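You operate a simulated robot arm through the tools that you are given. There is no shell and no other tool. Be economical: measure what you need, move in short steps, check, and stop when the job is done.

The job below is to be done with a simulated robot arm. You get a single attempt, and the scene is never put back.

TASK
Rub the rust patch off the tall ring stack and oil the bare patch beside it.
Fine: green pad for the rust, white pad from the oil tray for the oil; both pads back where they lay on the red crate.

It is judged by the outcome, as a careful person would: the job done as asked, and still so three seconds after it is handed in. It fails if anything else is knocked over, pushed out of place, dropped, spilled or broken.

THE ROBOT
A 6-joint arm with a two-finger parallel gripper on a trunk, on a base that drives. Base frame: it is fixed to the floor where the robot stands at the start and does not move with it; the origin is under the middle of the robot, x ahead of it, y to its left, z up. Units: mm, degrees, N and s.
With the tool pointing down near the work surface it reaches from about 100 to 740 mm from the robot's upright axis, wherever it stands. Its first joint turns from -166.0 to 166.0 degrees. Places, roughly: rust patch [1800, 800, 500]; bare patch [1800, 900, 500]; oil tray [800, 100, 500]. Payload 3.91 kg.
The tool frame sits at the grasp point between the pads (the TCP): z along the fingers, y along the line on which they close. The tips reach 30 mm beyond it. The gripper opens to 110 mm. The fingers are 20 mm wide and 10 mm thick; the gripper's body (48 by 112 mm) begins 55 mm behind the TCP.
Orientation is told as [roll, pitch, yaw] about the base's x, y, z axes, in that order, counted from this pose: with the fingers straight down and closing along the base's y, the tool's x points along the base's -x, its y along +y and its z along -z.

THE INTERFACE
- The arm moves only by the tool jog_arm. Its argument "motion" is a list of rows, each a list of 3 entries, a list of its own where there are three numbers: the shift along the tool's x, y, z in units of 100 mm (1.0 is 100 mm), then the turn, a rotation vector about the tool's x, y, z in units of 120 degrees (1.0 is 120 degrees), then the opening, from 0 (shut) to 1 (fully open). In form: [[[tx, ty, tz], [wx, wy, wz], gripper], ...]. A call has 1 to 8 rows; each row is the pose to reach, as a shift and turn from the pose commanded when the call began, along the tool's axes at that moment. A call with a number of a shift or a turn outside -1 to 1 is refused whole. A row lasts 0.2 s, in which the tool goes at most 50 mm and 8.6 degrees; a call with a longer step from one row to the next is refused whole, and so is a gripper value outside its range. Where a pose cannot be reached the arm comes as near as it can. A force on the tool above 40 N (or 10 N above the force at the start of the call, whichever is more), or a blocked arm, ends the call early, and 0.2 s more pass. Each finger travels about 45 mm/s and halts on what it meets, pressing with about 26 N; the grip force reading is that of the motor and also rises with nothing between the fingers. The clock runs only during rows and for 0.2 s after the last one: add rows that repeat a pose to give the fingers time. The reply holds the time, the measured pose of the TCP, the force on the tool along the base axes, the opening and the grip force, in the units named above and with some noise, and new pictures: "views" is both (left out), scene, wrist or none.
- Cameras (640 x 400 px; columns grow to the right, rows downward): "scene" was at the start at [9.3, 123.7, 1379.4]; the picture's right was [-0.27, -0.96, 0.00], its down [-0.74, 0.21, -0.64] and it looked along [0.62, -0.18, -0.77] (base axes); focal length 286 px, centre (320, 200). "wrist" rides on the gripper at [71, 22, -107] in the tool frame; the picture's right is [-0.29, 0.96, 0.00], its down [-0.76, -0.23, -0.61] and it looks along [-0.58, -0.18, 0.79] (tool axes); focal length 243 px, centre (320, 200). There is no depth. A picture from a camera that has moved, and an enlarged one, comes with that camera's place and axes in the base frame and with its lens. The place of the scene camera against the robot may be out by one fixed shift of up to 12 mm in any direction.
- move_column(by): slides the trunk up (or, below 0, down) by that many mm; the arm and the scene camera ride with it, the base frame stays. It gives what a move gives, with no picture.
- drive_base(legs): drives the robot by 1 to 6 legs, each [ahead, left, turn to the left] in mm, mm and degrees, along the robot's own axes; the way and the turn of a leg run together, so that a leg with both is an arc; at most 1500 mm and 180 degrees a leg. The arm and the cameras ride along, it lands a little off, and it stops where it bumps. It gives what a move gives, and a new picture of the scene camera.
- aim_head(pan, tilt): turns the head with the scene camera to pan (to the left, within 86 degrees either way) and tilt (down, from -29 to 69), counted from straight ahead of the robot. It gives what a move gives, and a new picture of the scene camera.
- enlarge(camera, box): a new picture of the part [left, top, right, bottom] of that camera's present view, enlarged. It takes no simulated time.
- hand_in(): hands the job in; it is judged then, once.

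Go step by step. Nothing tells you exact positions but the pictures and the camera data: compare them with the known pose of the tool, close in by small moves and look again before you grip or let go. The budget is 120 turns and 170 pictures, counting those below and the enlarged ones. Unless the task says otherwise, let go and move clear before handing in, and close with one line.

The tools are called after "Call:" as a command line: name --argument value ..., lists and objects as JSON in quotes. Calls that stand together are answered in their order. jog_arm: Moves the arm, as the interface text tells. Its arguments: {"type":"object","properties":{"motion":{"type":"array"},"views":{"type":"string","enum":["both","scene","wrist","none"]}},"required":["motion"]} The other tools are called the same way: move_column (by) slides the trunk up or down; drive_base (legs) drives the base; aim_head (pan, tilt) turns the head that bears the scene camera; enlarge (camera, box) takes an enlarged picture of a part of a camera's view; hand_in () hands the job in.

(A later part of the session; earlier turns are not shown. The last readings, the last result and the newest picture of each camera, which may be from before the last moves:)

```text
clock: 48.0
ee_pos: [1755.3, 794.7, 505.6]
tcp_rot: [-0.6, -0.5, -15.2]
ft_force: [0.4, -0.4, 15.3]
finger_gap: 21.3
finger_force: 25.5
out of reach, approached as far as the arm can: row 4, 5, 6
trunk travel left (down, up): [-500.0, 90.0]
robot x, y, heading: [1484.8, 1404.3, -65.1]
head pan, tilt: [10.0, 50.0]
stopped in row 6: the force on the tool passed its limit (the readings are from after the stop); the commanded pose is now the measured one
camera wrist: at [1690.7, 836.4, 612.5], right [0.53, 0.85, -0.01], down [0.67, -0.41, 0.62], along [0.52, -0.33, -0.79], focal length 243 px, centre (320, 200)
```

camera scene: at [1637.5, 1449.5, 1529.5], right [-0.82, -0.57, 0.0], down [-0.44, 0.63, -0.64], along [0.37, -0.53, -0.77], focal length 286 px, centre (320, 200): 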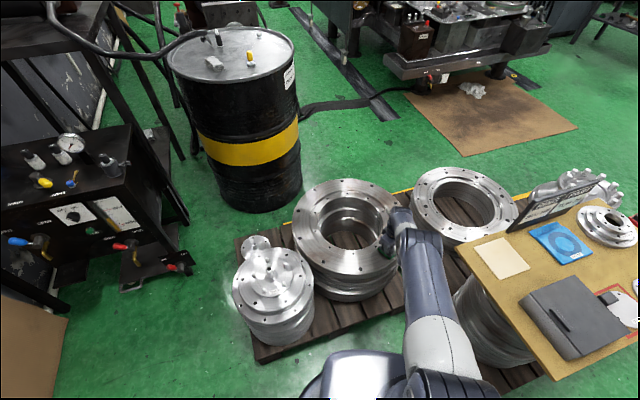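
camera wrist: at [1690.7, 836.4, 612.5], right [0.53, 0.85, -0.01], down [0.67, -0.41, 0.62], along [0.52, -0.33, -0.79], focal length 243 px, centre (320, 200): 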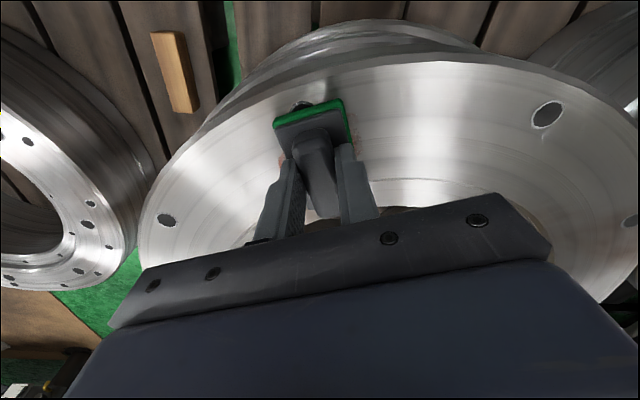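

Contact is at TCP z ≈ 506, but the trunk is too high for comfortable reach. I raise the arm, then bring the trunk back down 150 mm.

Call:
jog_arm --motion '[[[0, 0, -0.2], [0, 0, 0], 0], [[0, 0, -0.5], [0, 0, 0], 0], [[0, 0, -0.8], [0, 0, 0], 0], [[0, 0, -1.0], [0, 0, 0], 0]]' --views "none"

Call:
jog_arm --motion '[[[0, 0, -0.3], [0, 0, 0], 0], [[0, 0, -0.6], [0, 0, 0], 0], [[0, 0, -0.9], [0, 0, 0], 0], [[0, 0, -1.0], [0, 0, 0], 0]]' --views "none"

Call:
move_column --by -150

```text
clock: 49.0
ee_pos: [1752.6, 796.8, 601.8]
tcp_rot: [-0.5, -0.4, -15.2]
ft_force: [0.5, -0.6, -1.2]
finger_gap: 20.9
finger_force: 25.8
trunk travel left (down, up): [-500.0, 90.0]
robot x, y, heading: [1482.3, 1403.6, -65.1]
head pan, tilt: [10.0, 50.0]
```

```text
clock: 50.0
ee_pos: [1753.7, 798.3, 703.9]
tcp_rot: [-0.4, -0.4, -15.3]
ft_force: [0.1, 0.1, 0.2]
finger_gap: 21.0
finger_force: 26.6
trunk travel left (down, up): [-500.0, 90.0]
robot x, y, heading: [1483.3, 1403.2, -65.1]
head pan, tilt: [10.0, 50.0]
```

```text
clock: 51.8
ee_pos: [1752.6, 799.8, 553.0]
tcp_rot: [-0.4, -0.4, -15.2]
ft_force: [0.0, -0.6, -1.5]
finger_gap: 21.2
finger_force: 26.0
trunk travel left (down, up): [-350.0, 240.0]
robot x, y, heading: [1484.8, 1403.0, -65.0]
head pan, tilt: [10.0, 50.0]
```

I lower to contact and start rubbing with sideways strokes.

Call:
jog_arm --motion '[[[0, -0.05, 0.3], [0, 0, 0], 0], [[0, -0.05, 0.42], [0, 0, 0], 0], [[0, -0.05, 0.45], [0, 0, 0], 0], [[0, -0.05, 0.47], [0, 0, 0], 0], [[0, -0.05, 0.485], [0, 0, 0], 0], [[0, -0.05, 0.495], [0, 0, 0], 0]]' --views "none"

```text
clock: 53.2
ee_pos: [1751.7, 793.4, 506.0]
tcp_rot: [-0.7, -0.5, -15.1]
ft_force: [-1.1, 2.2, 13.5]
finger_gap: 21.1
finger_force: 26.1
trunk travel left (down, up): [-350.0, 240.0]
robot x, y, heading: [1487.3, 1400.2, -65.1]
head pan, tilt: [10.0, 50.0]
```

Contact with about 13 N. I rub back and forth along the ring.

Call:
jog_arm --motion '[[[0, -0.15, 0], [0, 0, 0], 0], [[0, -0.3, 0], [0, 0, 0], 0], [[0, -0.1, 0], [0, 0, 0], 0], [[0, 0.15, 0], [0, 0, 0], 0], [[0, 0.3, 0], [0, 0, 0], 0], [[0, 0.1, 0], [0, 0, 0], 0], [[0, -0.15, 0], [0, 0, 0], 0], [[0, -0.3, 0], [0, 0, 0], 0]]' --views "wrist"

```text
clock: 55.0
ee_pos: [1744.7, 766.9, 505.6]
tcp_rot: [-0.6, -0.4, -15.2]
ft_force: [3.2, 7.6, 25.1]
finger_gap: 21.2
finger_force: 25.6
trunk travel left (down, up): [-350.0, 240.0]
robot x, y, heading: [1482.4, 1400.3, -65.4]
head pan, tilt: [10.0, 50.0]
camera wrist: at [1681.1, 807.4, 612.6], right [0.53, 0.85, -0.01], down [0.67, -0.41, 0.62], along [0.52, -0.33, -0.79], focal length 243 px, centre (320, 200)
```

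wrist: 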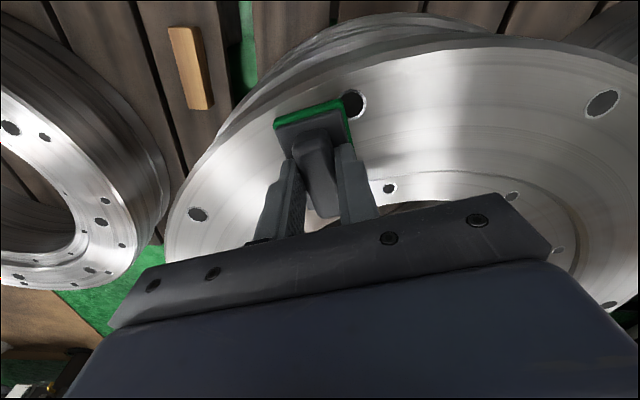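

The rust is already fading. More strokes, with slight radial offsets to cover the edges.

Call:
jog_arm --motion '[[[0.1, 0.2, 0], [0, 0, 0], 0], [[0.1, 0.4, 0], [0, 0, 0], 0], [[0.1, 0.6, 0], [0, 0, 0], 0], [[-0.1, 0.6, 0], [0, 0, 0], 0], [[-0.1, 0.4, 0], [0, 0, 0], 0], [[-0.1, 0.2, 0], [0, 0, 0], 0], [[-0.1, 0.0, 0], [0, 0, 0], 0], [[0, 0, 0], [0, 0, 0], 0]]' --views "none"

Call:
jog_arm --motion '[[[0, 0.2, 0], [0, 0, 0], 0], [[0, 0.4, 0], [0, 0, 0], 0], [[0, 0.6, 0], [0, 0, 0], 0], [[0, 0.4, 0], [0, 0, 0], 0], [[0, 0.2, 0], [0, 0, 0], 0], [[0, 0, 0], [0, 0, 0], 0], [[0, -0.2, -0.2], [0, 0, 0], 0], [[0, -0.4, -0.6], [0, 0, 0], 0]]' --views "wrist"

```text
clock: 56.8
ee_pos: [1743.6, 766.0, 505.9]
tcp_rot: [-0.5, -0.3, -15.2]
ft_force: [1.8, -1.4, 10.6]
finger_gap: 21.2
finger_force: 26.2
trunk travel left (down, up): [-350.0, 240.0]
robot x, y, heading: [1486.1, 1405.6, -65.0]
head pan, tilt: [10.0, 50.0]
```

```text
clock: 58.6
ee_pos: [1733.8, 726.9, 563.5]
tcp_rot: [-0.3, -0.3, -15.2]
ft_force: [0.0, 0.0, -0.9]
finger_gap: 21.0
finger_force: 26.1
trunk travel left (down, up): [-350.0, 240.0]
robot x, y, heading: [1482.7, 1402.5, -65.4]
head pan, tilt: [10.0, 50.0]
camera wrist: at [1670.6, 767.2, 671.6], right [0.53, 0.85, -0.01], down [0.67, -0.42, 0.61], along [0.52, -0.33, -0.79], focal length 243 px, centre (320, 200)
```

wrist: 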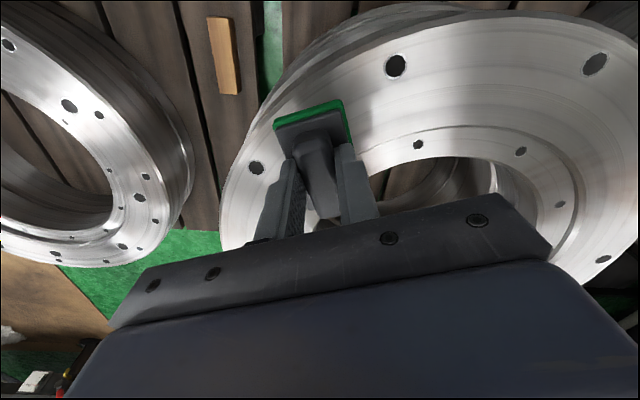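

Call:
enlarge --camera "wrist" --box '[340, 20, 640, 207]'

Call:
enlarge --camera "scene" --box '[300, 225, 412, 295]'

```text
2.13 times, centred on (490, 114) of wrist
camera zoom: at [1670.6, 767.2, 671.6], right [0.53, 0.85, -0.01], down [0.67, -0.42, 0.61], along [0.52, -0.33, -0.79], focal length 518 px, centre (-43, 384)
```

zoom: 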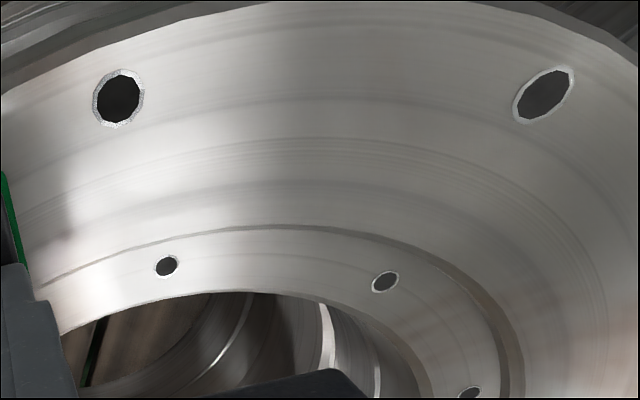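

```text
5.71 times, centred on (356, 260) of scene
camera zoom: at [1637.6, 1449.2, 1379.4], right [-0.82, -0.57, 0.0], down [-0.44, 0.63, -0.64], along [0.37, -0.53, -0.77], focal length 1635 px, centre (114, -143)
```

zoom: 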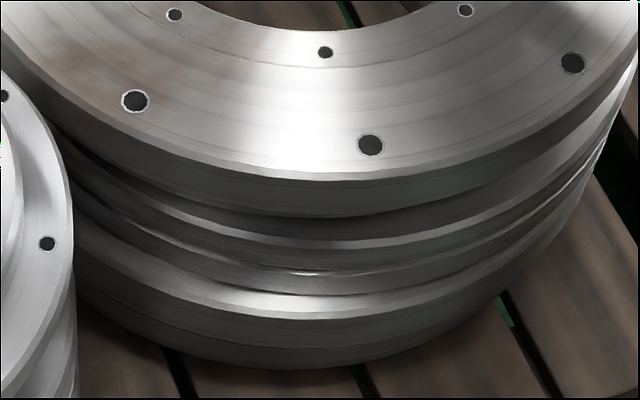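

The rust is gone. I raise and retract the arm with the green pad, then drive it back to the crate the way I came.

Call:
jog_arm --motion '[[[0, 0, -0.4], [0, 0, 0], 0], [[0, 0, -0.8], [0, 0, 0], 0], [[0.2, 0.2, -1.0], [0, 0, 0], 0], [[0.4, 0.45, -1.0], [0, 0, 0], 0], [[0.6, 0.7, -1.0], [0, 0, 0], 0], [[0.75, 0.85, -1.0], [0, 0, 0], 0]]' --views "none"

Call:
jog_arm --motion '[[[0.2, 0.2, -0.4], [0, 0, 0], 0], [[0.4, 0.45, -0.7], [0, 0, 0], 0], [[0.6, 0.7, -1.0], [0, 0, 0], 0], [[0.75, 0.85, -1.0], [0, 0, 0], 0]]' --views "none"

Call:
move_column --by 100

Call:
drive_base --legs '[[0, 0, 65.2], [-800, -40, 0], [-700, -650, 0], [0, -700, 0]]'

```text
clock: 60.0
ee_pos: [1684.1, 830.7, 663.1]
tcp_rot: [-0.5, -0.5, -15.2]
ft_force: [0.2, -0.1, -0.4]
finger_gap: 21.2
finger_force: 26.4
trunk travel left (down, up): [-350.0, 240.0]
robot x, y, heading: [1482.1, 1399.9, -65.1]
head pan, tilt: [10.0, 50.0]
```

```text
clock: 61.0
ee_pos: [1631.4, 934.5, 762.0]
tcp_rot: [-0.5, -0.4, -15.3]
ft_force: [-0.3, -0.3, -1.8]
finger_gap: 21.0
finger_force: 26.3
trunk travel left (down, up): [-350.0, 240.0]
robot x, y, heading: [1484.7, 1403.9, -65.1]
head pan, tilt: [10.0, 50.0]
```

```text
clock: 62.3
ee_pos: [1633.3, 934.0, 862.5]
tcp_rot: [-0.5, -0.3, -15.2]
ft_force: [-0.3, 0.9, 0.5]
finger_gap: 21.2
finger_force: 25.8
trunk travel left (down, up): [-450.0, 140.0]
robot x, y, heading: [1489.8, 1400.9, -65.3]
head pan, tilt: [10.0, 50.0]
```

```text
clock: 77.5
ee_pos: [461.3, -72.6, 862.8]
tcp_rot: [-0.5, -0.4, 48.7]
ft_force: [-0.5, 0.4, -0.1]
finger_gap: 20.9
finger_force: 26.3
trunk travel left (down, up): [-450.0, 140.0]
robot x, y, heading: [-24.8, -0.3, -1.3]
head pan, tilt: [10.0, 50.0]
camera scene: at [-10.0, 158.2, 1479.5], right [0.15, -0.99, 0.0], down [-0.76, -0.12, -0.64], along [0.64, 0.1, -0.77], focal length 286 px, centre (320, 200)
```

scene: 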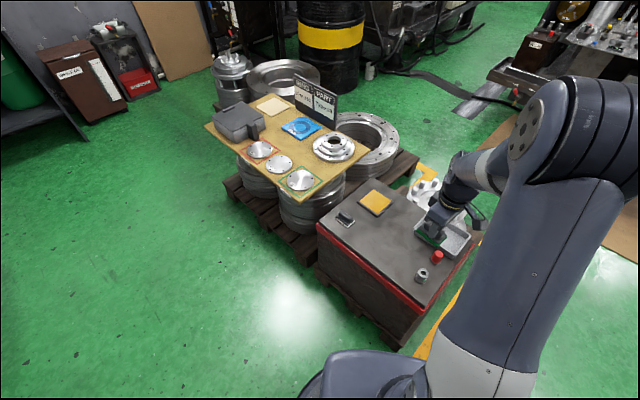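

Back at the crate. I lower the trunk and bring the pad over its old place.

Call:
move_column --by -100

Call:
jog_arm --motion '[[[-0.3, -0.05, 0.1], [0, 0, -0.005], 0], [[-0.6, -0.1, 0.2], [0, 0, -0.01], 0], [[-0.9, -0.2, 0.3], [0, 0, -0.011], 0], [[-1.0, -0.24, 0.6], [0, 0, -0.011], 0], [[-1.0, -0.24, 0.8], [0, 0, -0.011], 0], [[-1.0, -0.24, 0.8], [0, 0, -0.011], 0]]' --views "wrist"

Call:
aim_head --pan 0 --tilt 55

```text
clock: 78.9
ee_pos: [460.6, -73.3, 761.7]
tcp_rot: [-0.5, -0.5, 48.7]
ft_force: [0.1, 0.3, 0.1]
finger_gap: 21.2
finger_force: 26.5
trunk travel left (down, up): [-350.0, 240.0]
robot x, y, heading: [-21.9, 4.0, -1.5]
head pan, tilt: [10.0, 50.0]
```

```text
clock: 80.3
ee_pos: [545.9, -13.1, 682.3]
tcp_rot: [-0.6, -0.3, 50.1]
ft_force: [0.4, 0.6, -1.3]
finger_gap: 21.1
finger_force: 25.5
trunk travel left (down, up): [-350.0, 240.0]
robot x, y, heading: [-29.2, 1.6, -1.4]
head pan, tilt: [10.0, 50.0]
camera wrist: at [481.8, -53.3, 790.1], right [-0.55, 0.84, -0.01], down [0.66, 0.43, 0.61], along [0.52, 0.33, -0.79], focal length 243 px, centre (320, 200)
```

wrist: 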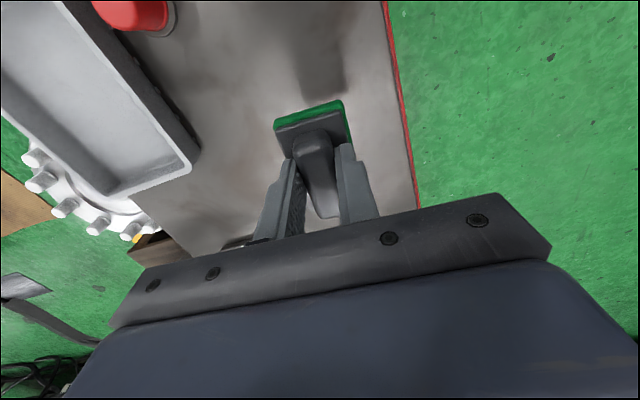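

```text
clock: 81.0
ee_pos: [546.5, -12.7, 682.6]
tcp_rot: [-0.5, -0.4, 50.1]
ft_force: [0.2, 0.3, -1.1]
finger_gap: 21.1
finger_force: 25.9
trunk travel left (down, up): [-350.0, 240.0]
robot x, y, heading: [-21.5, 0.1, -1.4]
head pan, tilt: [0.0, 55.0]
camera scene: at [-14.0, 144.9, 1373.0], right [-0.02, -1.0, 0.0], down [-0.82, 0.02, -0.57], along [0.57, -0.01, -0.82], focal length 286 px, centre (320, 200)
```

scene: 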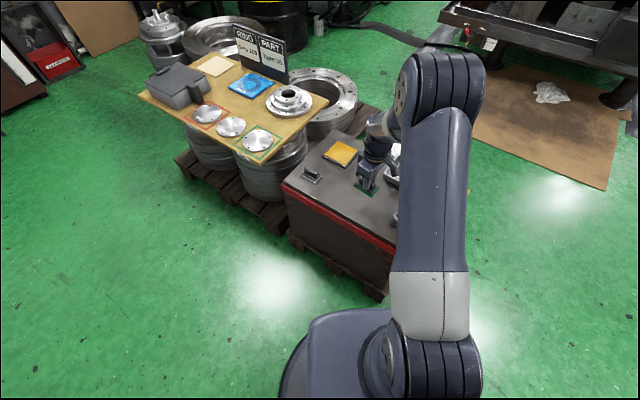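

About 13 mm short. I correct and match against the earlier image at the same height (tray corner was at (197,135), red edge top at (381,0) at z = 694).

Call:
jog_arm --motion '[[[-0.127, 0, -0.06], [0, 0, 0], 0], [[-0.127, 0, -0.115], [0, 0, 0], 0], [[-0.127, 0, -0.115], [0, 0, 0], 0]]' --views "wrist"

```text
clock: 81.8
ee_pos: [553.7, -2.9, 694.7]
tcp_rot: [-0.5, -0.5, 50.0]
ft_force: [0.9, 1.1, 0.0]
finger_gap: 21.2
finger_force: 26.1
trunk travel left (down, up): [-350.0, 240.0]
robot x, y, heading: [-23.2, -1.3, -1.3]
head pan, tilt: [0.0, 55.0]
camera wrist: at [490.6, -43.5, 802.5], right [-0.55, 0.84, -0.01], down [0.66, 0.43, 0.61], along [0.52, 0.33, -0.79], focal length 243 px, centre (320, 200)
```

wrist: 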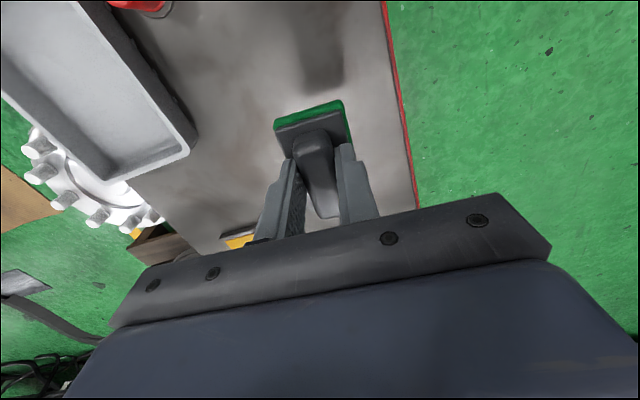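

It matches the lift image within a couple of pixels. I lower the pad to the crate.

Call:
jog_arm --motion '[[[0, 0, 0.4], [0, 0, 0], 0], [[0, 0, 0.8], [0, 0, 0], 0], [[0, 0, 0.98], [0, 0, 0], 0], [[0, 0, 0.98], [0, 0, 0], 0]]' --views "none"

Call:
jog_arm --motion '[[[0, 0, 0.02], [0, 0, 0], 0], [[0, 0, 0.04], [0, 0, 0], 0], [[0, 0, 0.06], [0, 0, 0], 0], [[0, 0, 0.075], [0, 0, 0], 0]]' --views "none"

```text
clock: 82.8
ee_pos: [557.4, -4.7, 598.7]
tcp_rot: [-0.5, -0.4, 50.2]
ft_force: [0.0, 0.6, -0.7]
finger_gap: 21.4
finger_force: 25.9
trunk travel left (down, up): [-350.0, 240.0]
robot x, y, heading: [-21.8, 1.7, -1.2]
head pan, tilt: [0.0, 55.0]
```

```text
clock: 83.8
ee_pos: [555.7, -4.9, 589.9]
tcp_rot: [-0.5, -0.4, 50.1]
ft_force: [0.1, 0.5, -0.6]
finger_gap: 21.1
finger_force: 25.9
trunk travel left (down, up): [-350.0, 240.0]
robot x, y, heading: [-27.0, 0.9, -0.9]
head pan, tilt: [0.0, 55.0]
```

Call:
jog_arm --motion '[[[0, 0, 0.01], [0, 0, 0], 0], [[0, 0, 0.02], [0, 0, 0], 0], [[0, 0, 0.03], [0, 0, 0], 0]]' --views "none"

```text
clock: 84.6
ee_pos: [556.2, -3.5, 588.0]
tcp_rot: [-0.6, -0.4, 50.0]
ft_force: [-1.0, -2.7, 13.3]
finger_gap: 20.9
finger_force: 26.0
trunk travel left (down, up): [-350.0, 240.0]
robot x, y, heading: [-25.8, 1.7, -1.7]
head pan, tilt: [0.0, 55.0]
```

The pad rests on the crate. I open and rise.

Call:
jog_arm --motion '[[[0, 0, 0], [0, 0, 0], 0.3], [[0, 0, 0], [0, 0, 0], 0.45], [[0, 0, 0], [0, 0, 0], 0.45], [[0, 0, -0.1], [0, 0, 0], 0.45], [[0, 0, -0.4], [0, 0, 0], 0.45], [[0, 0, -0.8], [0, 0, 0], 0.45], [[0, 0, -1.0], [0, 0, 0], 0.45], [[0, 0, -1.0], [0, 0, 0], 0.45]]' --views "both"

```text
clock: 86.4
ee_pos: [554.5, -4.1, 684.8]
tcp_rot: [-0.4, -0.3, 50.1]
ft_force: [0.6, -0.1, -0.3]
finger_gap: 49.6
finger_force: 0.1
trunk travel left (down, up): [-350.0, 240.0]
robot x, y, heading: [-23.6, 0.1, -1.2]
head pan, tilt: [0.0, 55.0]
camera scene: at [-14.2, 144.9, 1373.0], right [-0.02, -1.0, 0.0], down [-0.82, 0.02, -0.57], along [0.57, -0.01, -0.82], focal length 286 px, centre (320, 200)
camera wrist: at [491.3, -44.9, 794.0], right [-0.55, 0.84, -0.01], down [0.66, 0.43, 0.61], along [0.52, 0.33, -0.79], focal length 243 px, centre (320, 200)
```

scene: 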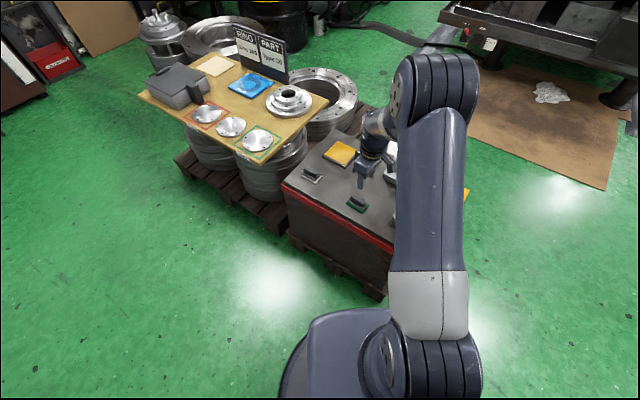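
wrist: 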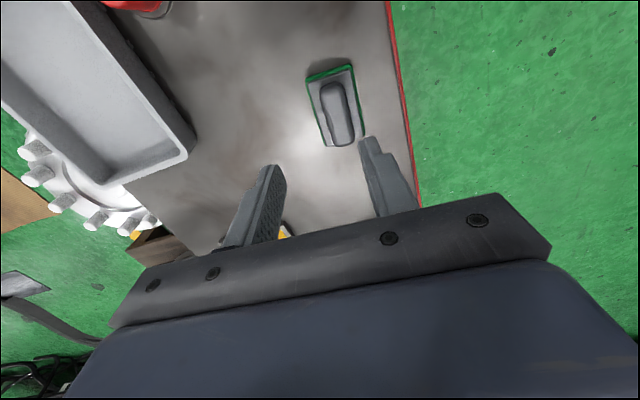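

On release the pad got dragged about 13 mm along the closing axis because the tips were pressing on its plate. I go back slightly higher, wide open, and close gently to 22 mm to recentre it where it lay.

Call:
jog_arm --motion '[[[0, 0, 0.3], [0, 0, 0], 0.6], [[0, 0, 0.6], [0, 0, 0], 0.65], [[0, 0, 0.85], [0, 0, 0], 0.65], [[0, 0, 0.92], [0, 0, 0], 0.65], [[0, 0, 0.92], [0, 0, 0], 0.65]]' --views "wrist"

```text
clock: 87.6
ee_pos: [555.3, -3.3, 594.4]
tcp_rot: [-0.5, -0.5, 50.0]
ft_force: [0.1, 0.4, -0.8]
finger_gap: 71.6
finger_force: 0.2
trunk travel left (down, up): [-350.0, 240.0]
robot x, y, heading: [-24.0, -1.6, -1.3]
head pan, tilt: [0.0, 55.0]
camera wrist: at [491.4, -44.9, 701.4], right [-0.55, 0.84, -0.01], down [0.66, 0.43, 0.61], along [0.52, 0.33, -0.79], focal length 243 px, centre (320, 200)
```

wrist: 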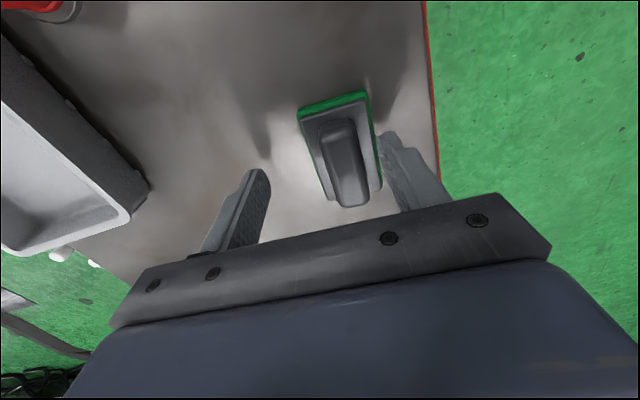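

Call:
jog_arm --motion '[[[0, 0, 0.01], [0, 0, 0], 0.4], [[0, 0, 0.01], [0, 0, 0], 0.3], [[0, 0, 0.01], [0, 0, 0], 0.22], [[0, 0, 0.01], [0, 0, 0], 0.19], [[0, 0, 0.01], [0, 0, 0], 0.18], [[0, 0, 0.01], [0, 0, 0], 0.18]]' --views "wrist"

Call:
jog_arm --motion '[[[0, 0, 0], [0, 0, 0], 0.22], [[0, 0, 0], [0, 0, 0], 0.3], [[0, 0, 0], [0, 0, 0], 0.45], [[0, 0, -0.1], [0, 0, 0], 0.45], [[0, 0, -0.4], [0, 0, 0], 0.45], [[0, 0, -0.8], [0, 0, 0], 0.45], [[0, 0, -1.0], [0, 0, 0], 0.45]]' --views "wrist"

```text
clock: 89.0
ee_pos: [555.5, -3.7, 593.8]
tcp_rot: [-0.5, -0.4, 50.1]
ft_force: [-0.1, 0.3, -0.4]
finger_gap: 21.3
finger_force: 25.5
trunk travel left (down, up): [-350.0, 240.0]
robot x, y, heading: [-25.2, 1.3, -1.3]
head pan, tilt: [0.0, 55.0]
camera wrist: at [491.5, -44.5, 700.3], right [-0.55, 0.84, -0.01], down [0.66, 0.43, 0.61], along [0.52, 0.33, -0.79], focal length 243 px, centre (320, 200)
```

wrist: 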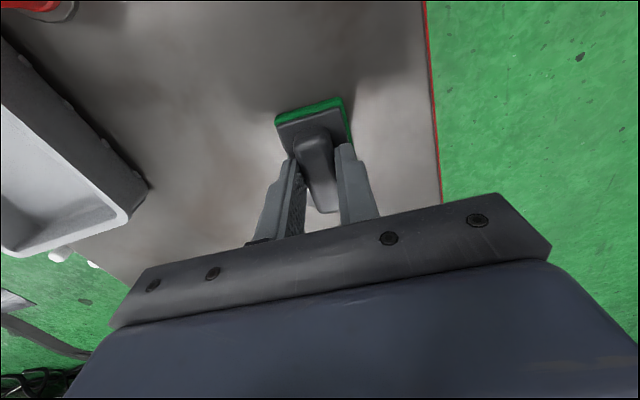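

```text
clock: 90.6
ee_pos: [553.9, -2.7, 691.1]
tcp_rot: [-0.5, -0.4, 50.1]
ft_force: [0.3, 0.2, 0.0]
finger_gap: 49.4
finger_force: 0.1
trunk travel left (down, up): [-350.0, 240.0]
robot x, y, heading: [-26.8, 1.7, -1.4]
head pan, tilt: [0.0, 55.0]
camera wrist: at [490.1, -44.4, 799.6], right [-0.55, 0.84, -0.01], down [0.66, 0.44, 0.61], along [0.52, 0.33, -0.79], focal length 243 px, centre (320, 200)
```

wrist: 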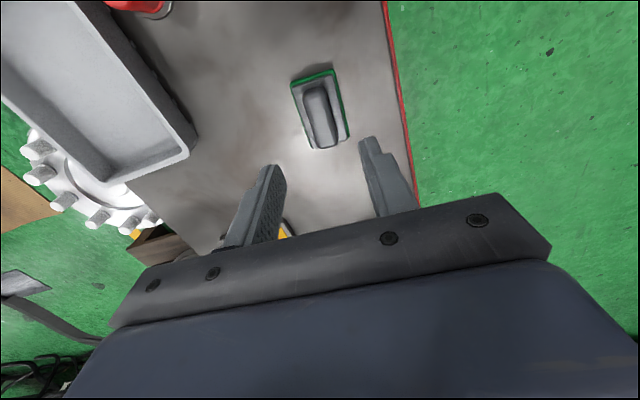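

The green pad is back in place (within about 2 mm). Now for the white pad and the yellow oil tray I retract, turn right and slide left along the crate, so both are well within reach.

Call:
jog_arm --motion '[[[0.2, 0, -0.4], [0, 0, 0], 0.6], [[0.5, 0, -0.7], [0, 0, 0], 0.8], [[0.8, 0, -1.0], [0, 0, 0], 1], [[1.0, 0, -1.0], [0, 0, 0], 1]]' --views "none"

Call:
drive_base --legs '[[0, 0, -34.7], [10, 525, 0]]'

Call:
aim_head --pan 15 --tilt 60

```text
clock: 91.6
ee_pos: [489.8, -81.3, 791.9]
tcp_rot: [-0.5, -0.4, 50.2]
ft_force: [-0.1, 0.1, -0.5]
finger_gap: 110.1
finger_force: 0.1
trunk travel left (down, up): [-350.0, 240.0]
robot x, y, heading: [-24.7, 0.1, -1.3]
head pan, tilt: [0.0, 55.0]
```

```text
clock: 96.3
ee_pos: [664.8, 50.4, 792.6]
tcp_rot: [-0.4, -0.4, 15.3]
ft_force: [-0.2, -0.6, 0.0]
finger_gap: 109.8
finger_force: 0.1
trunk travel left (down, up): [-350.0, 240.0]
robot x, y, heading: [287.1, 414.7, -36.2]
head pan, tilt: [0.0, 55.0]
camera scene: at [384.0, 521.6, 1373.0], right [-0.59, -0.81, 0.0], down [-0.66, 0.48, -0.57], along [0.46, -0.34, -0.82], focal length 286 px, centre (320, 200)
```

scene: 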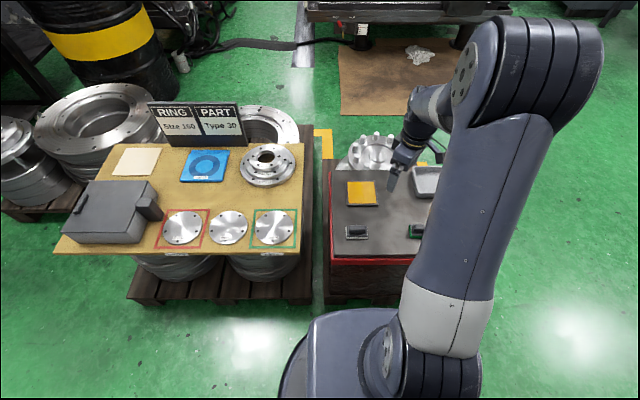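

```text
clock: 97.0
ee_pos: [664.6, 51.7, 792.4]
tcp_rot: [-0.6, -0.4, 15.2]
ft_force: [0.6, 0.1, -0.5]
finger_gap: 110.1
finger_force: 0.1
trunk travel left (down, up): [-350.0, 240.0]
robot x, y, heading: [284.5, 410.2, -36.1]
head pan, tilt: [15.0, 60.0]
camera scene: at [388.0, 540.2, 1367.0], right [-0.36, -0.93, 0.0], down [-0.81, 0.31, -0.5], along [0.47, -0.18, -0.87], focal length 286 px, centre (320, 200)
```

scene: 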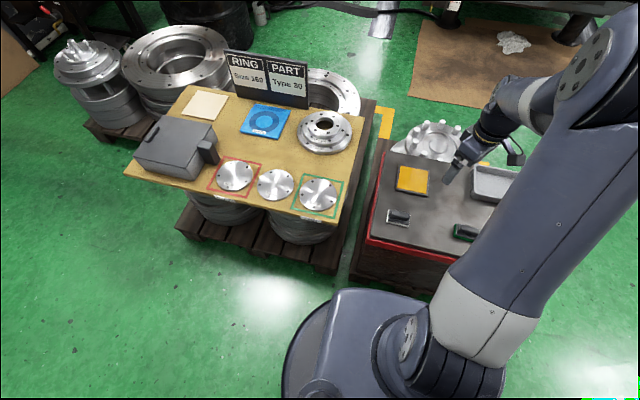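

White pad is at about (672, 170). I move above it, yaw to 48° and trim the small tilt.

Call:
jog_arm --motion '[[[-0.1, 0.25, 0.1], [-0.001, 0.001, -0.06], 1], [[-0.2, 0.5, 0.2], [-0.002, 0.002, -0.12], 1], [[-0.3, 0.75, 0.3], [-0.003, 0.003, -0.18], 1], [[-0.378, 1.0, 0.4], [-0.004, 0.003, -0.24], 1], [[-0.378, 1.0, 0.6], [-0.004, 0.003, -0.275], 1], [[-0.378, 1.0, 0.8], [-0.004, 0.003, -0.275], 1], [[-0.378, 1.0, 0.8], [-0.004, 0.003, -0.275], 1]]' --views "wrist"

```text
clock: 98.6
ee_pos: [675.0, 159.5, 711.9]
tcp_rot: [0.0, 0.2, 48.2]
ft_force: [0.0, -0.7, 0.6]
finger_gap: 110.1
finger_force: 0.1
trunk travel left (down, up): [-350.0, 240.0]
robot x, y, heading: [289.3, 414.4, -36.3]
head pan, tilt: [15.0, 60.0]
camera wrist: at [612.0, 120.0, 820.0], right [-0.52, 0.85, 0.0], down [0.68, 0.41, 0.61], along [0.52, 0.31, -0.8], focal length 243 px, centre (320, 200)
```

wrist: 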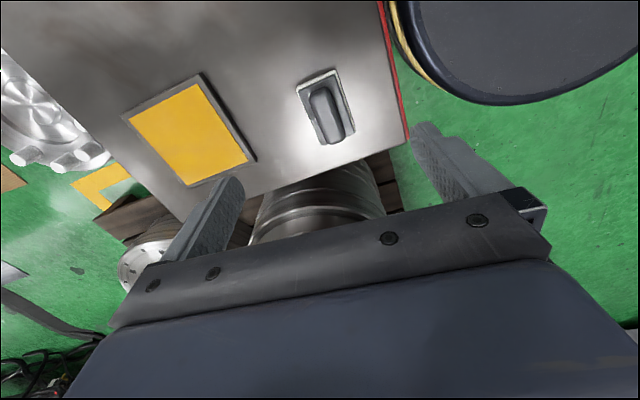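

Call:
enlarge --camera "wrist" --box '[270, 60, 390, 160]'

```text
4.00 times, centred on (330, 110) of wrist
camera zoom: at [612.0, 120.0, 820.0], right [-0.52, 0.85, 0.0], down [0.68, 0.41, 0.61], along [0.52, 0.31, -0.8], focal length 970 px, centre (280, 560)
```

zoom: 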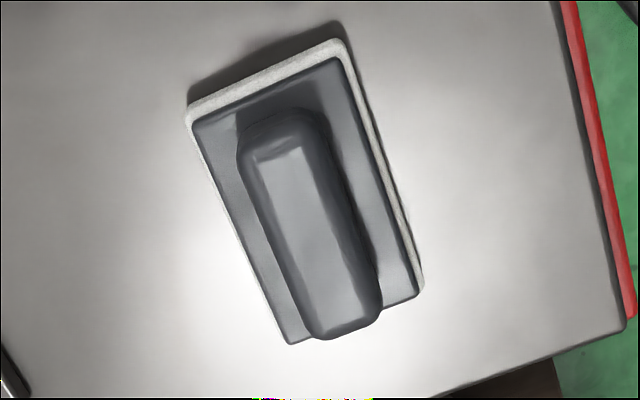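

The white pad lies at about 54°, centre about (678, 167). I adjust and descend.

Call:
jog_arm --motion '[[[-0.08, 0.03, 0.3], [0, 0, -0.048], 0.9], [[-0.08, 0.03, 0.6], [0, 0, -0.048], 0.8], [[-0.08, 0.03, 0.85], [0, 0, -0.048], 0.7], [[-0.08, 0.03, 0.85], [0, 0, -0.048], 0.7]]' --views "wrist"

Call:
enlarge --camera "wrist" --box '[240, 70, 400, 210]'

```text
clock: 99.6
ee_pos: [679.1, 165.6, 627.2]
tcp_rot: [-0.1, 0.2, 54.1]
ft_force: [-0.5, -0.4, 0.0]
finger_gap: 76.9
finger_force: 0.1
trunk travel left (down, up): [-350.0, 240.0]
robot x, y, heading: [285.6, 417.5, -36.1]
head pan, tilt: [15.0, 60.0]
camera wrist: at [619.5, 120.6, 735.3], right [-0.6, 0.8, 0.0], down [0.63, 0.48, 0.61], along [0.48, 0.36, -0.8], focal length 243 px, centre (320, 200)
```

wrist: 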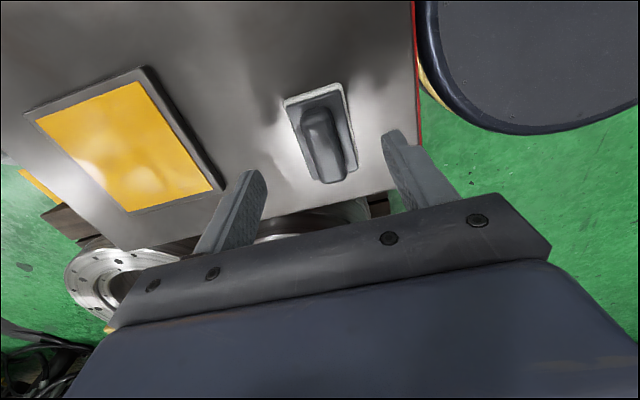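

```text
2.86 times, centred on (320, 140) of wrist
camera zoom: at [619.5, 120.6, 735.3], right [-0.6, 0.8, 0.0], down [0.63, 0.48, 0.61], along [0.48, 0.36, -0.8], focal length 693 px, centre (320, 371)
```

zoom: 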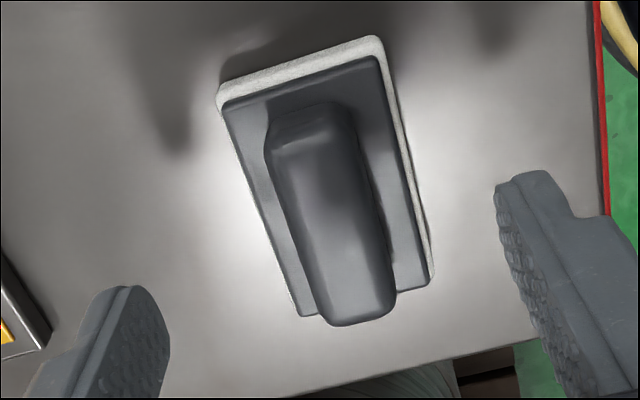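

Aligned; I shift 3 mm sideways and descend to just above the plate.

Call:
jog_arm --motion '[[[0, 0.03, 0.2], [0, 0, 0], 0.6], [[0, 0.03, 0.32], [0, 0, 0], 0.55], [[0, 0.03, 0.34], [0, 0, 0], 0.5], [[0, 0.03, 0.355], [0, 0, 0], 0.45], [[0, 0.03, 0.365], [0, 0, 0], 0.4]]' --views "wrist"

```text
clock: 100.8
ee_pos: [674.1, 166.4, 590.5]
tcp_rot: [-0.1, 0.2, 54.0]
ft_force: [-0.3, 0.9, 0.2]
finger_gap: 43.9
finger_force: 0.1
trunk travel left (down, up): [-350.0, 240.0]
robot x, y, heading: [289.9, 413.6, -36.1]
head pan, tilt: [15.0, 60.0]
camera wrist: at [616.0, 122.9, 698.6], right [-0.6, 0.8, 0.0], down [0.63, 0.48, 0.61], along [0.48, 0.36, -0.8], focal length 243 px, centre (320, 200)
```

wrist: 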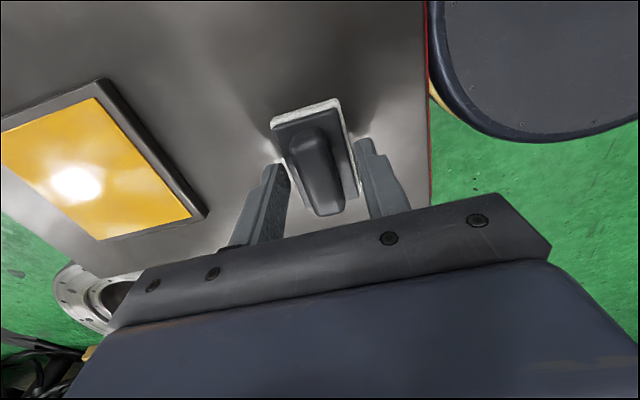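

Centred nicely. I close here and lift slowly.

Call:
jog_arm --motion '[[[0, 0, 0.005], [0, 0, 0], 0.3], [[0, 0, 0.01], [0, 0, 0], 0.15], [[0, 0, 0.01], [0, 0, 0], 0], [[0, 0, 0.01], [0, 0, 0], 0], [[0, 0, 0.01], [0, 0, 0], 0]]' --views "wrist"

Call:
jog_arm --motion '[[[0, 0, -0.02], [0, 0, 0], 0], [[0, 0, -0.05], [0, 0, 0], 0], [[0, 0, -0.08], [0, 0, 0], 0], [[0, 0, -0.15], [0, 0, 0], 0], [[0, 0, -0.25], [0, 0, 0], 0], [[0, 0, -0.4], [0, 0, 0], 0], [[0, 0, -0.6], [0, 0, 0], 0]]' --views "wrist"

```text
clock: 102.0
ee_pos: [675.8, 167.8, 589.8]
tcp_rot: [-0.1, 0.2, 53.8]
ft_force: [-0.4, 1.4, 4.5]
finger_gap: 20.9
finger_force: 26.5
trunk travel left (down, up): [-350.0, 240.0]
robot x, y, heading: [289.8, 415.4, -36.3]
head pan, tilt: [15.0, 60.0]
camera wrist: at [616.2, 122.8, 697.8], right [-0.6, 0.8, 0.0], down [0.63, 0.48, 0.61], along [0.48, 0.36, -0.8], focal length 243 px, centre (320, 200)
```

wrist: 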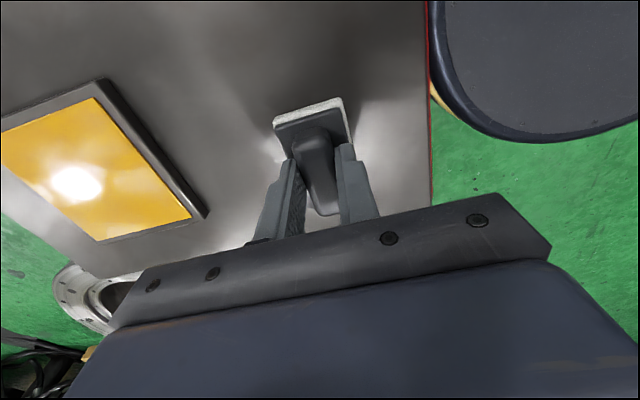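

```text
clock: 103.6
ee_pos: [675.3, 166.6, 649.2]
tcp_rot: [0.0, 0.2, 53.9]
ft_force: [0.2, -0.4, -0.4]
finger_gap: 21.2
finger_force: 25.8
trunk travel left (down, up): [-350.0, 240.0]
robot x, y, heading: [290.8, 412.9, -35.9]
head pan, tilt: [15.0, 60.0]
camera wrist: at [616.0, 122.9, 757.4], right [-0.6, 0.8, 0.0], down [0.63, 0.48, 0.61], along [0.48, 0.36, -0.8], focal length 243 px, centre (320, 200)
```

wrist: 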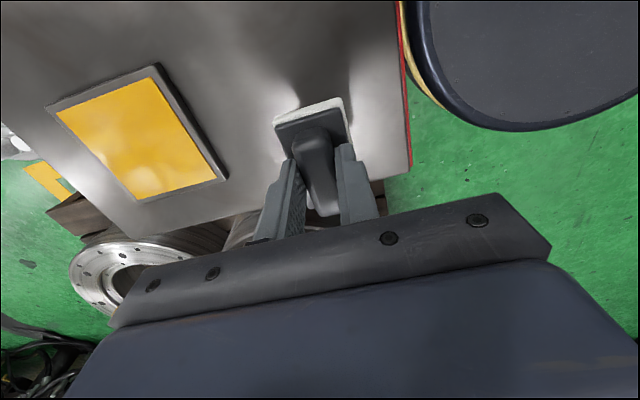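

White pad held; rest pose (675.2, 166.8, 589.8), yaw 54. Now I take it to the oil tray, centre about (794, 50).

Call:
jog_arm --motion '[[[0.05, -0.3, 0], [0, 0, 0], 0], [[0.1, -0.6, 0], [0, 0, 0], 0], [[0.13, -0.85, 0], [0, 0, 0], 0]]' --views "none"

Call:
jog_arm --motion '[[[0.05, -0.3, 0], [0, 0, 0], 0], [[0.1, -0.6, 0], [0, 0, 0], 0], [[0.12, -0.8, 0], [0, 0, 0], 0], [[0.12, -0.8, 0.2], [0, 0, 0], 0], [[0.12, -0.8, 0.2], [0, 0, 0], 0]]' --views "both"

Call:
enlarge --camera "scene" --box '[360, 120, 520, 230]'

```text
clock: 104.4
ee_pos: [736.6, 106.3, 648.7]
tcp_rot: [0.0, 0.1, 53.9]
ft_force: [0.3, -0.5, -0.9]
finger_gap: 21.1
finger_force: 25.5
trunk travel left (down, up): [-350.0, 240.0]
robot x, y, heading: [287.4, 413.5, -36.2]
head pan, tilt: [15.0, 60.0]
```

```text
clock: 105.6
ee_pos: [796.0, 48.5, 630.5]
tcp_rot: [-0.1, 0.1, 53.8]
ft_force: [-0.2, -0.4, -1.5]
finger_gap: 20.9
finger_force: 25.9
trunk travel left (down, up): [-350.0, 240.0]
robot x, y, heading: [290.4, 413.2, -36.2]
head pan, tilt: [15.0, 60.0]
camera scene: at [388.1, 540.1, 1367.0], right [-0.36, -0.93, 0.0], down [-0.81, 0.31, -0.5], along [0.47, -0.18, -0.87], focal length 286 px, centre (320, 200)
camera wrist: at [736.3, 5.3, 738.0], right [-0.6, 0.8, 0.0], down [0.63, 0.48, 0.61], along [0.48, 0.36, -0.8], focal length 243 px, centre (320, 200)
```

scene: 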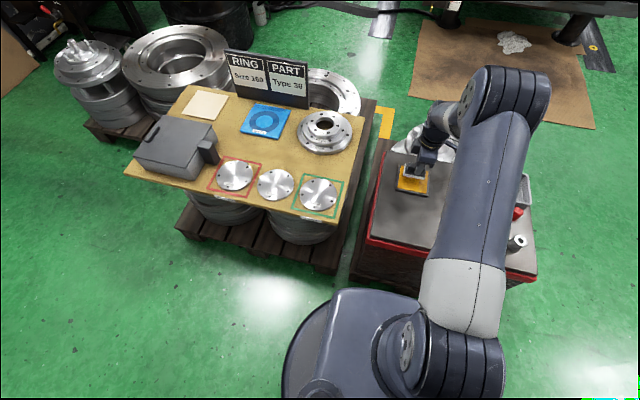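
wrist: 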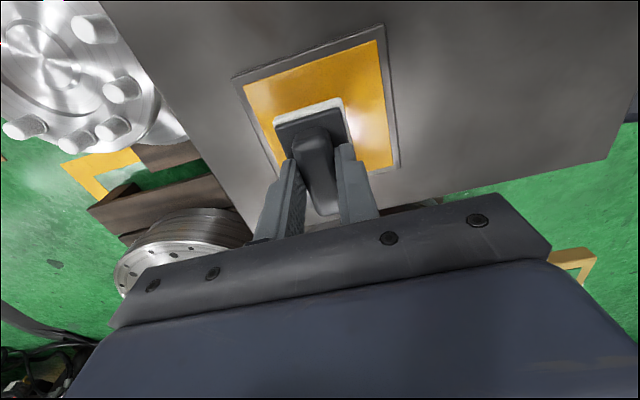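

```text
3.64 times, centred on (440, 175) of scene
camera zoom: at [388.1, 540.1, 1367.0], right [-0.36, -0.93, 0.0], down [-0.81, 0.31, -0.5], along [0.47, -0.18, -0.87], focal length 1041 px, centre (-116, 291)
```

zoom: 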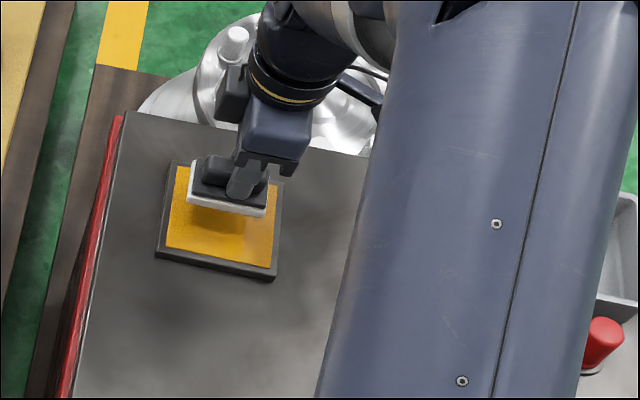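

Pad is over the oil. I lower gently until it touches.

Call:
jog_arm --motion '[[[0.0, 0.04, 0.15], [0, 0, 0], 0], [[0, 0.04, 0.22], [0, 0, 0], 0], [[0, 0.04, 0.25], [0, 0, 0], 0], [[0, 0.04, 0.28], [0, 0, 0], 0], [[0, 0.04, 0.31], [0, 0, 0], 0], [[0, 0.04, 0.34], [0, 0, 0], 0], [[0, 0.04, 0.37], [0, 0, 0], 0], [[0, 0.04, 0.39], [0, 0, 0], 0]]' --views "wrist"

```text
clock: 107.2
ee_pos: [794.3, 50.7, 600.1]
tcp_rot: [-0.6, 0.1, 53.9]
ft_force: [-2.8, 1.2, 18.7]
finger_gap: 21.1
finger_force: 26.2
trunk travel left (down, up): [-350.0, 240.0]
robot x, y, heading: [287.3, 411.3, -36.1]
head pan, tilt: [15.0, 60.0]
stopped in row 7: the force on the tool passed its limit (the readings are from after the stop); the commanded pose is now the measured one
camera wrist: at [732.6, 7.5, 707.4], right [-0.6, 0.8, -0.01], down [0.63, 0.48, 0.61], along [0.49, 0.36, -0.79], focal length 243 px, centre (320, 200)
```

wrist: 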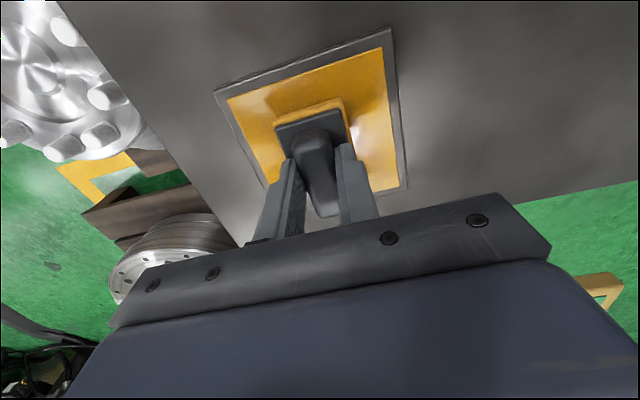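

The pad has turned yellow: it's soaked with oil. I lift straight up, retract and raise the trunk for the drive.

Call:
jog_arm --motion '[[[0, 0, -0.05], [0.0, 0, 0], 0], [[0, 0, -0.15], [0, 0, 0], 0], [[0, 0, -0.3], [0, 0, 0], 0], [[0, 0, -0.5], [0, 0, 0], 0], [[0, 0, -0.7], [0, 0, 0], 0], [[0, 0, -0.9], [0, 0, 0], 0], [[0, 0, -1.0], [0, 0, 0], 0]]' --views "wrist"

Call:
jog_arm --motion '[[[0, 0.2, -0.2], [0.0, 0, 0], 0], [[0, 0.4, -0.4], [0, 0, 0], 0], [[0, 0.6, -0.6], [0, 0, 0], 0], [[0, 0.8, -0.8], [0, 0, 0], 0], [[0, 1.0, -0.9], [0, 0, 0], 0]]' --views "none"

Call:
move_column --by 150

Call:
drive_base --legs '[[0, 0, 36], [398, 949, 0], [800, 40, 0], [0, 0, -65]]'

```text
clock: 108.8
ee_pos: [790.9, 51.1, 696.4]
tcp_rot: [-0.3, 0.2, 53.9]
ft_force: [0.1, 0.0, -1.8]
finger_gap: 21.1
finger_force: 26.4
trunk travel left (down, up): [-350.0, 240.0]
robot x, y, heading: [287.2, 417.4, -36.1]
head pan, tilt: [15.0, 60.0]
camera wrist: at [731.8, 7.6, 805.1], right [-0.6, 0.8, -0.01], down [0.63, 0.48, 0.61], along [0.49, 0.36, -0.8], focal length 243 px, centre (320, 200)
```

wrist: 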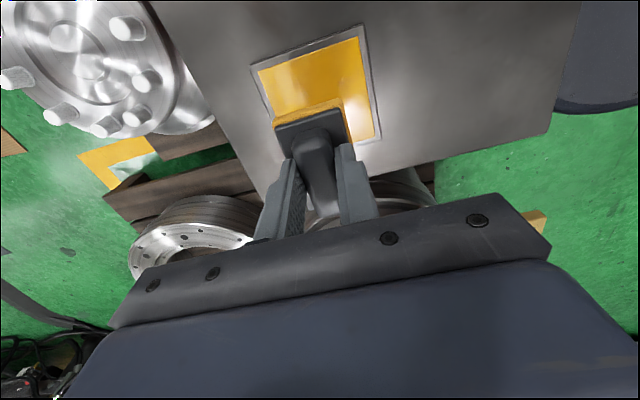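

```text
clock: 110.0
ee_pos: [711.0, 111.8, 785.6]
tcp_rot: [-0.3, 0.2, 53.9]
ft_force: [0.5, 0.1, -0.7]
finger_gap: 21.1
finger_force: 25.9
trunk travel left (down, up): [-350.0, 240.0]
robot x, y, heading: [287.9, 416.5, -36.1]
head pan, tilt: [15.0, 60.0]
```

```text
clock: 111.8
ee_pos: [710.0, 111.7, 934.8]
tcp_rot: [-0.3, 0.3, 53.8]
ft_force: [0.0, -0.3, -1.0]
finger_gap: 21.2
finger_force: 26.5
trunk travel left (down, up): [-500.0, 90.0]
robot x, y, heading: [288.5, 417.3, -36.4]
head pan, tilt: [15.0, 60.0]
```

```text
clock: 125.4
ee_pos: [1696.6, 912.1, 935.1]
tcp_rot: [-0.3, 0.2, 24.6]
ft_force: [-0.2, 0.3, -0.5]
finger_gap: 20.9
finger_force: 25.9
trunk travel left (down, up): [-500.0, 90.0]
robot x, y, heading: [1475.1, 1381.4, -65.5]
head pan, tilt: [15.0, 60.0]
camera scene: at [1629.3, 1440.6, 1517.0], right [-0.77, -0.64, 0.0], down [-0.55, 0.67, -0.5], along [0.32, -0.39, -0.87], focal length 286 px, centre (320, 200)
```

scene: 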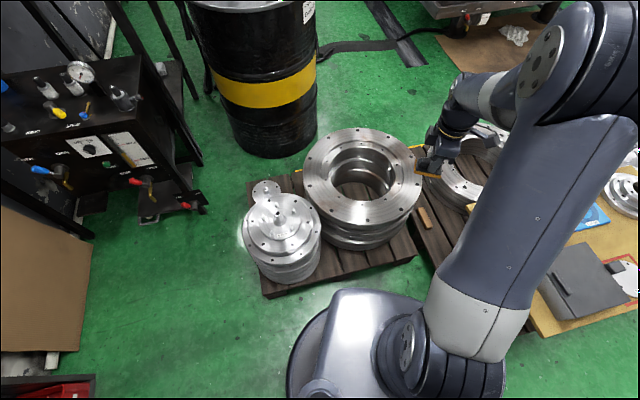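

Call:
enlarge --camera "scene" --box '[296, 155, 424, 235]'

Call:
jog_arm --motion '[[[0, 0, 0.1], [0, 0, 0.07], 0], [[0, 0, 0.3], [0, 0, 0.14], 0], [[0, 0, 0.5], [0, 0, 0.21], 0], [[0, 0, 0.7], [0, 0, 0.28], 0], [[0, 0, 0.9], [0, 0, 0.35], 0], [[0, 0, 1], [0, 0, 0.42], 0], [[0, 0, 1], [0, 0, 0.49], 0], [[0, 0, 1.0], [0, 0, 0.56], 0]]' --views "wrist"

```text
5.00 times, centred on (360, 195) of scene
camera zoom: at [1629.3, 1440.6, 1517.0], right [-0.77, -0.64, 0.0], down [-0.55, 0.67, -0.5], along [0.32, -0.39, -0.87], focal length 1431 px, centre (120, 225)
```

zoom: 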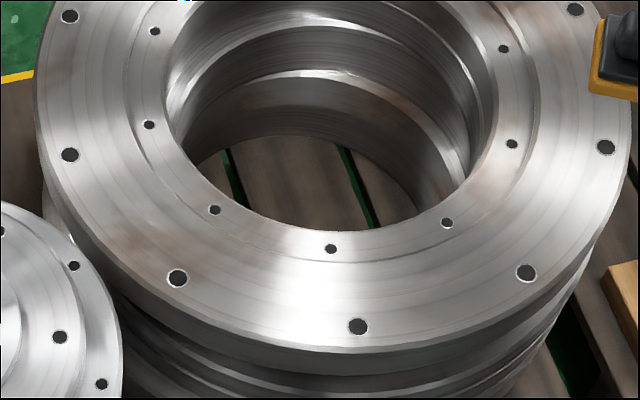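

```text
clock: 127.2
ee_pos: [1696.6, 912.1, 834.5]
tcp_rot: [-0.4, -0.2, -42.7]
ft_force: [0.5, 0.7, -0.6]
finger_gap: 21.5
finger_force: 26.0
trunk travel left (down, up): [-500.0, 90.0]
robot x, y, heading: [1478.0, 1383.9, -65.4]
head pan, tilt: [15.0, 60.0]
camera wrist: at [1658.8, 976.7, 942.2], right [0.86, 0.51, 0.0], down [0.4, -0.68, 0.61], along [0.31, -0.53, -0.79], focal length 243 px, centre (320, 200)
```

wrist: 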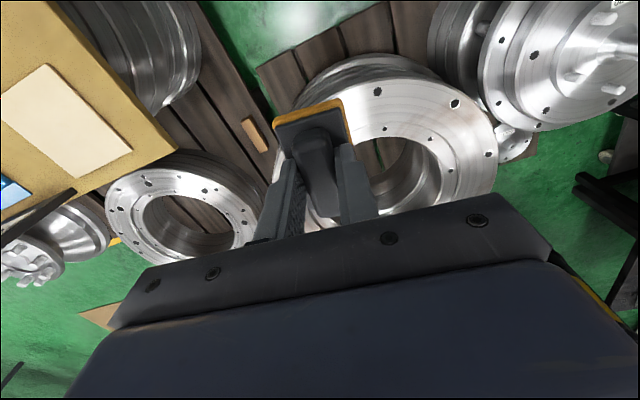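

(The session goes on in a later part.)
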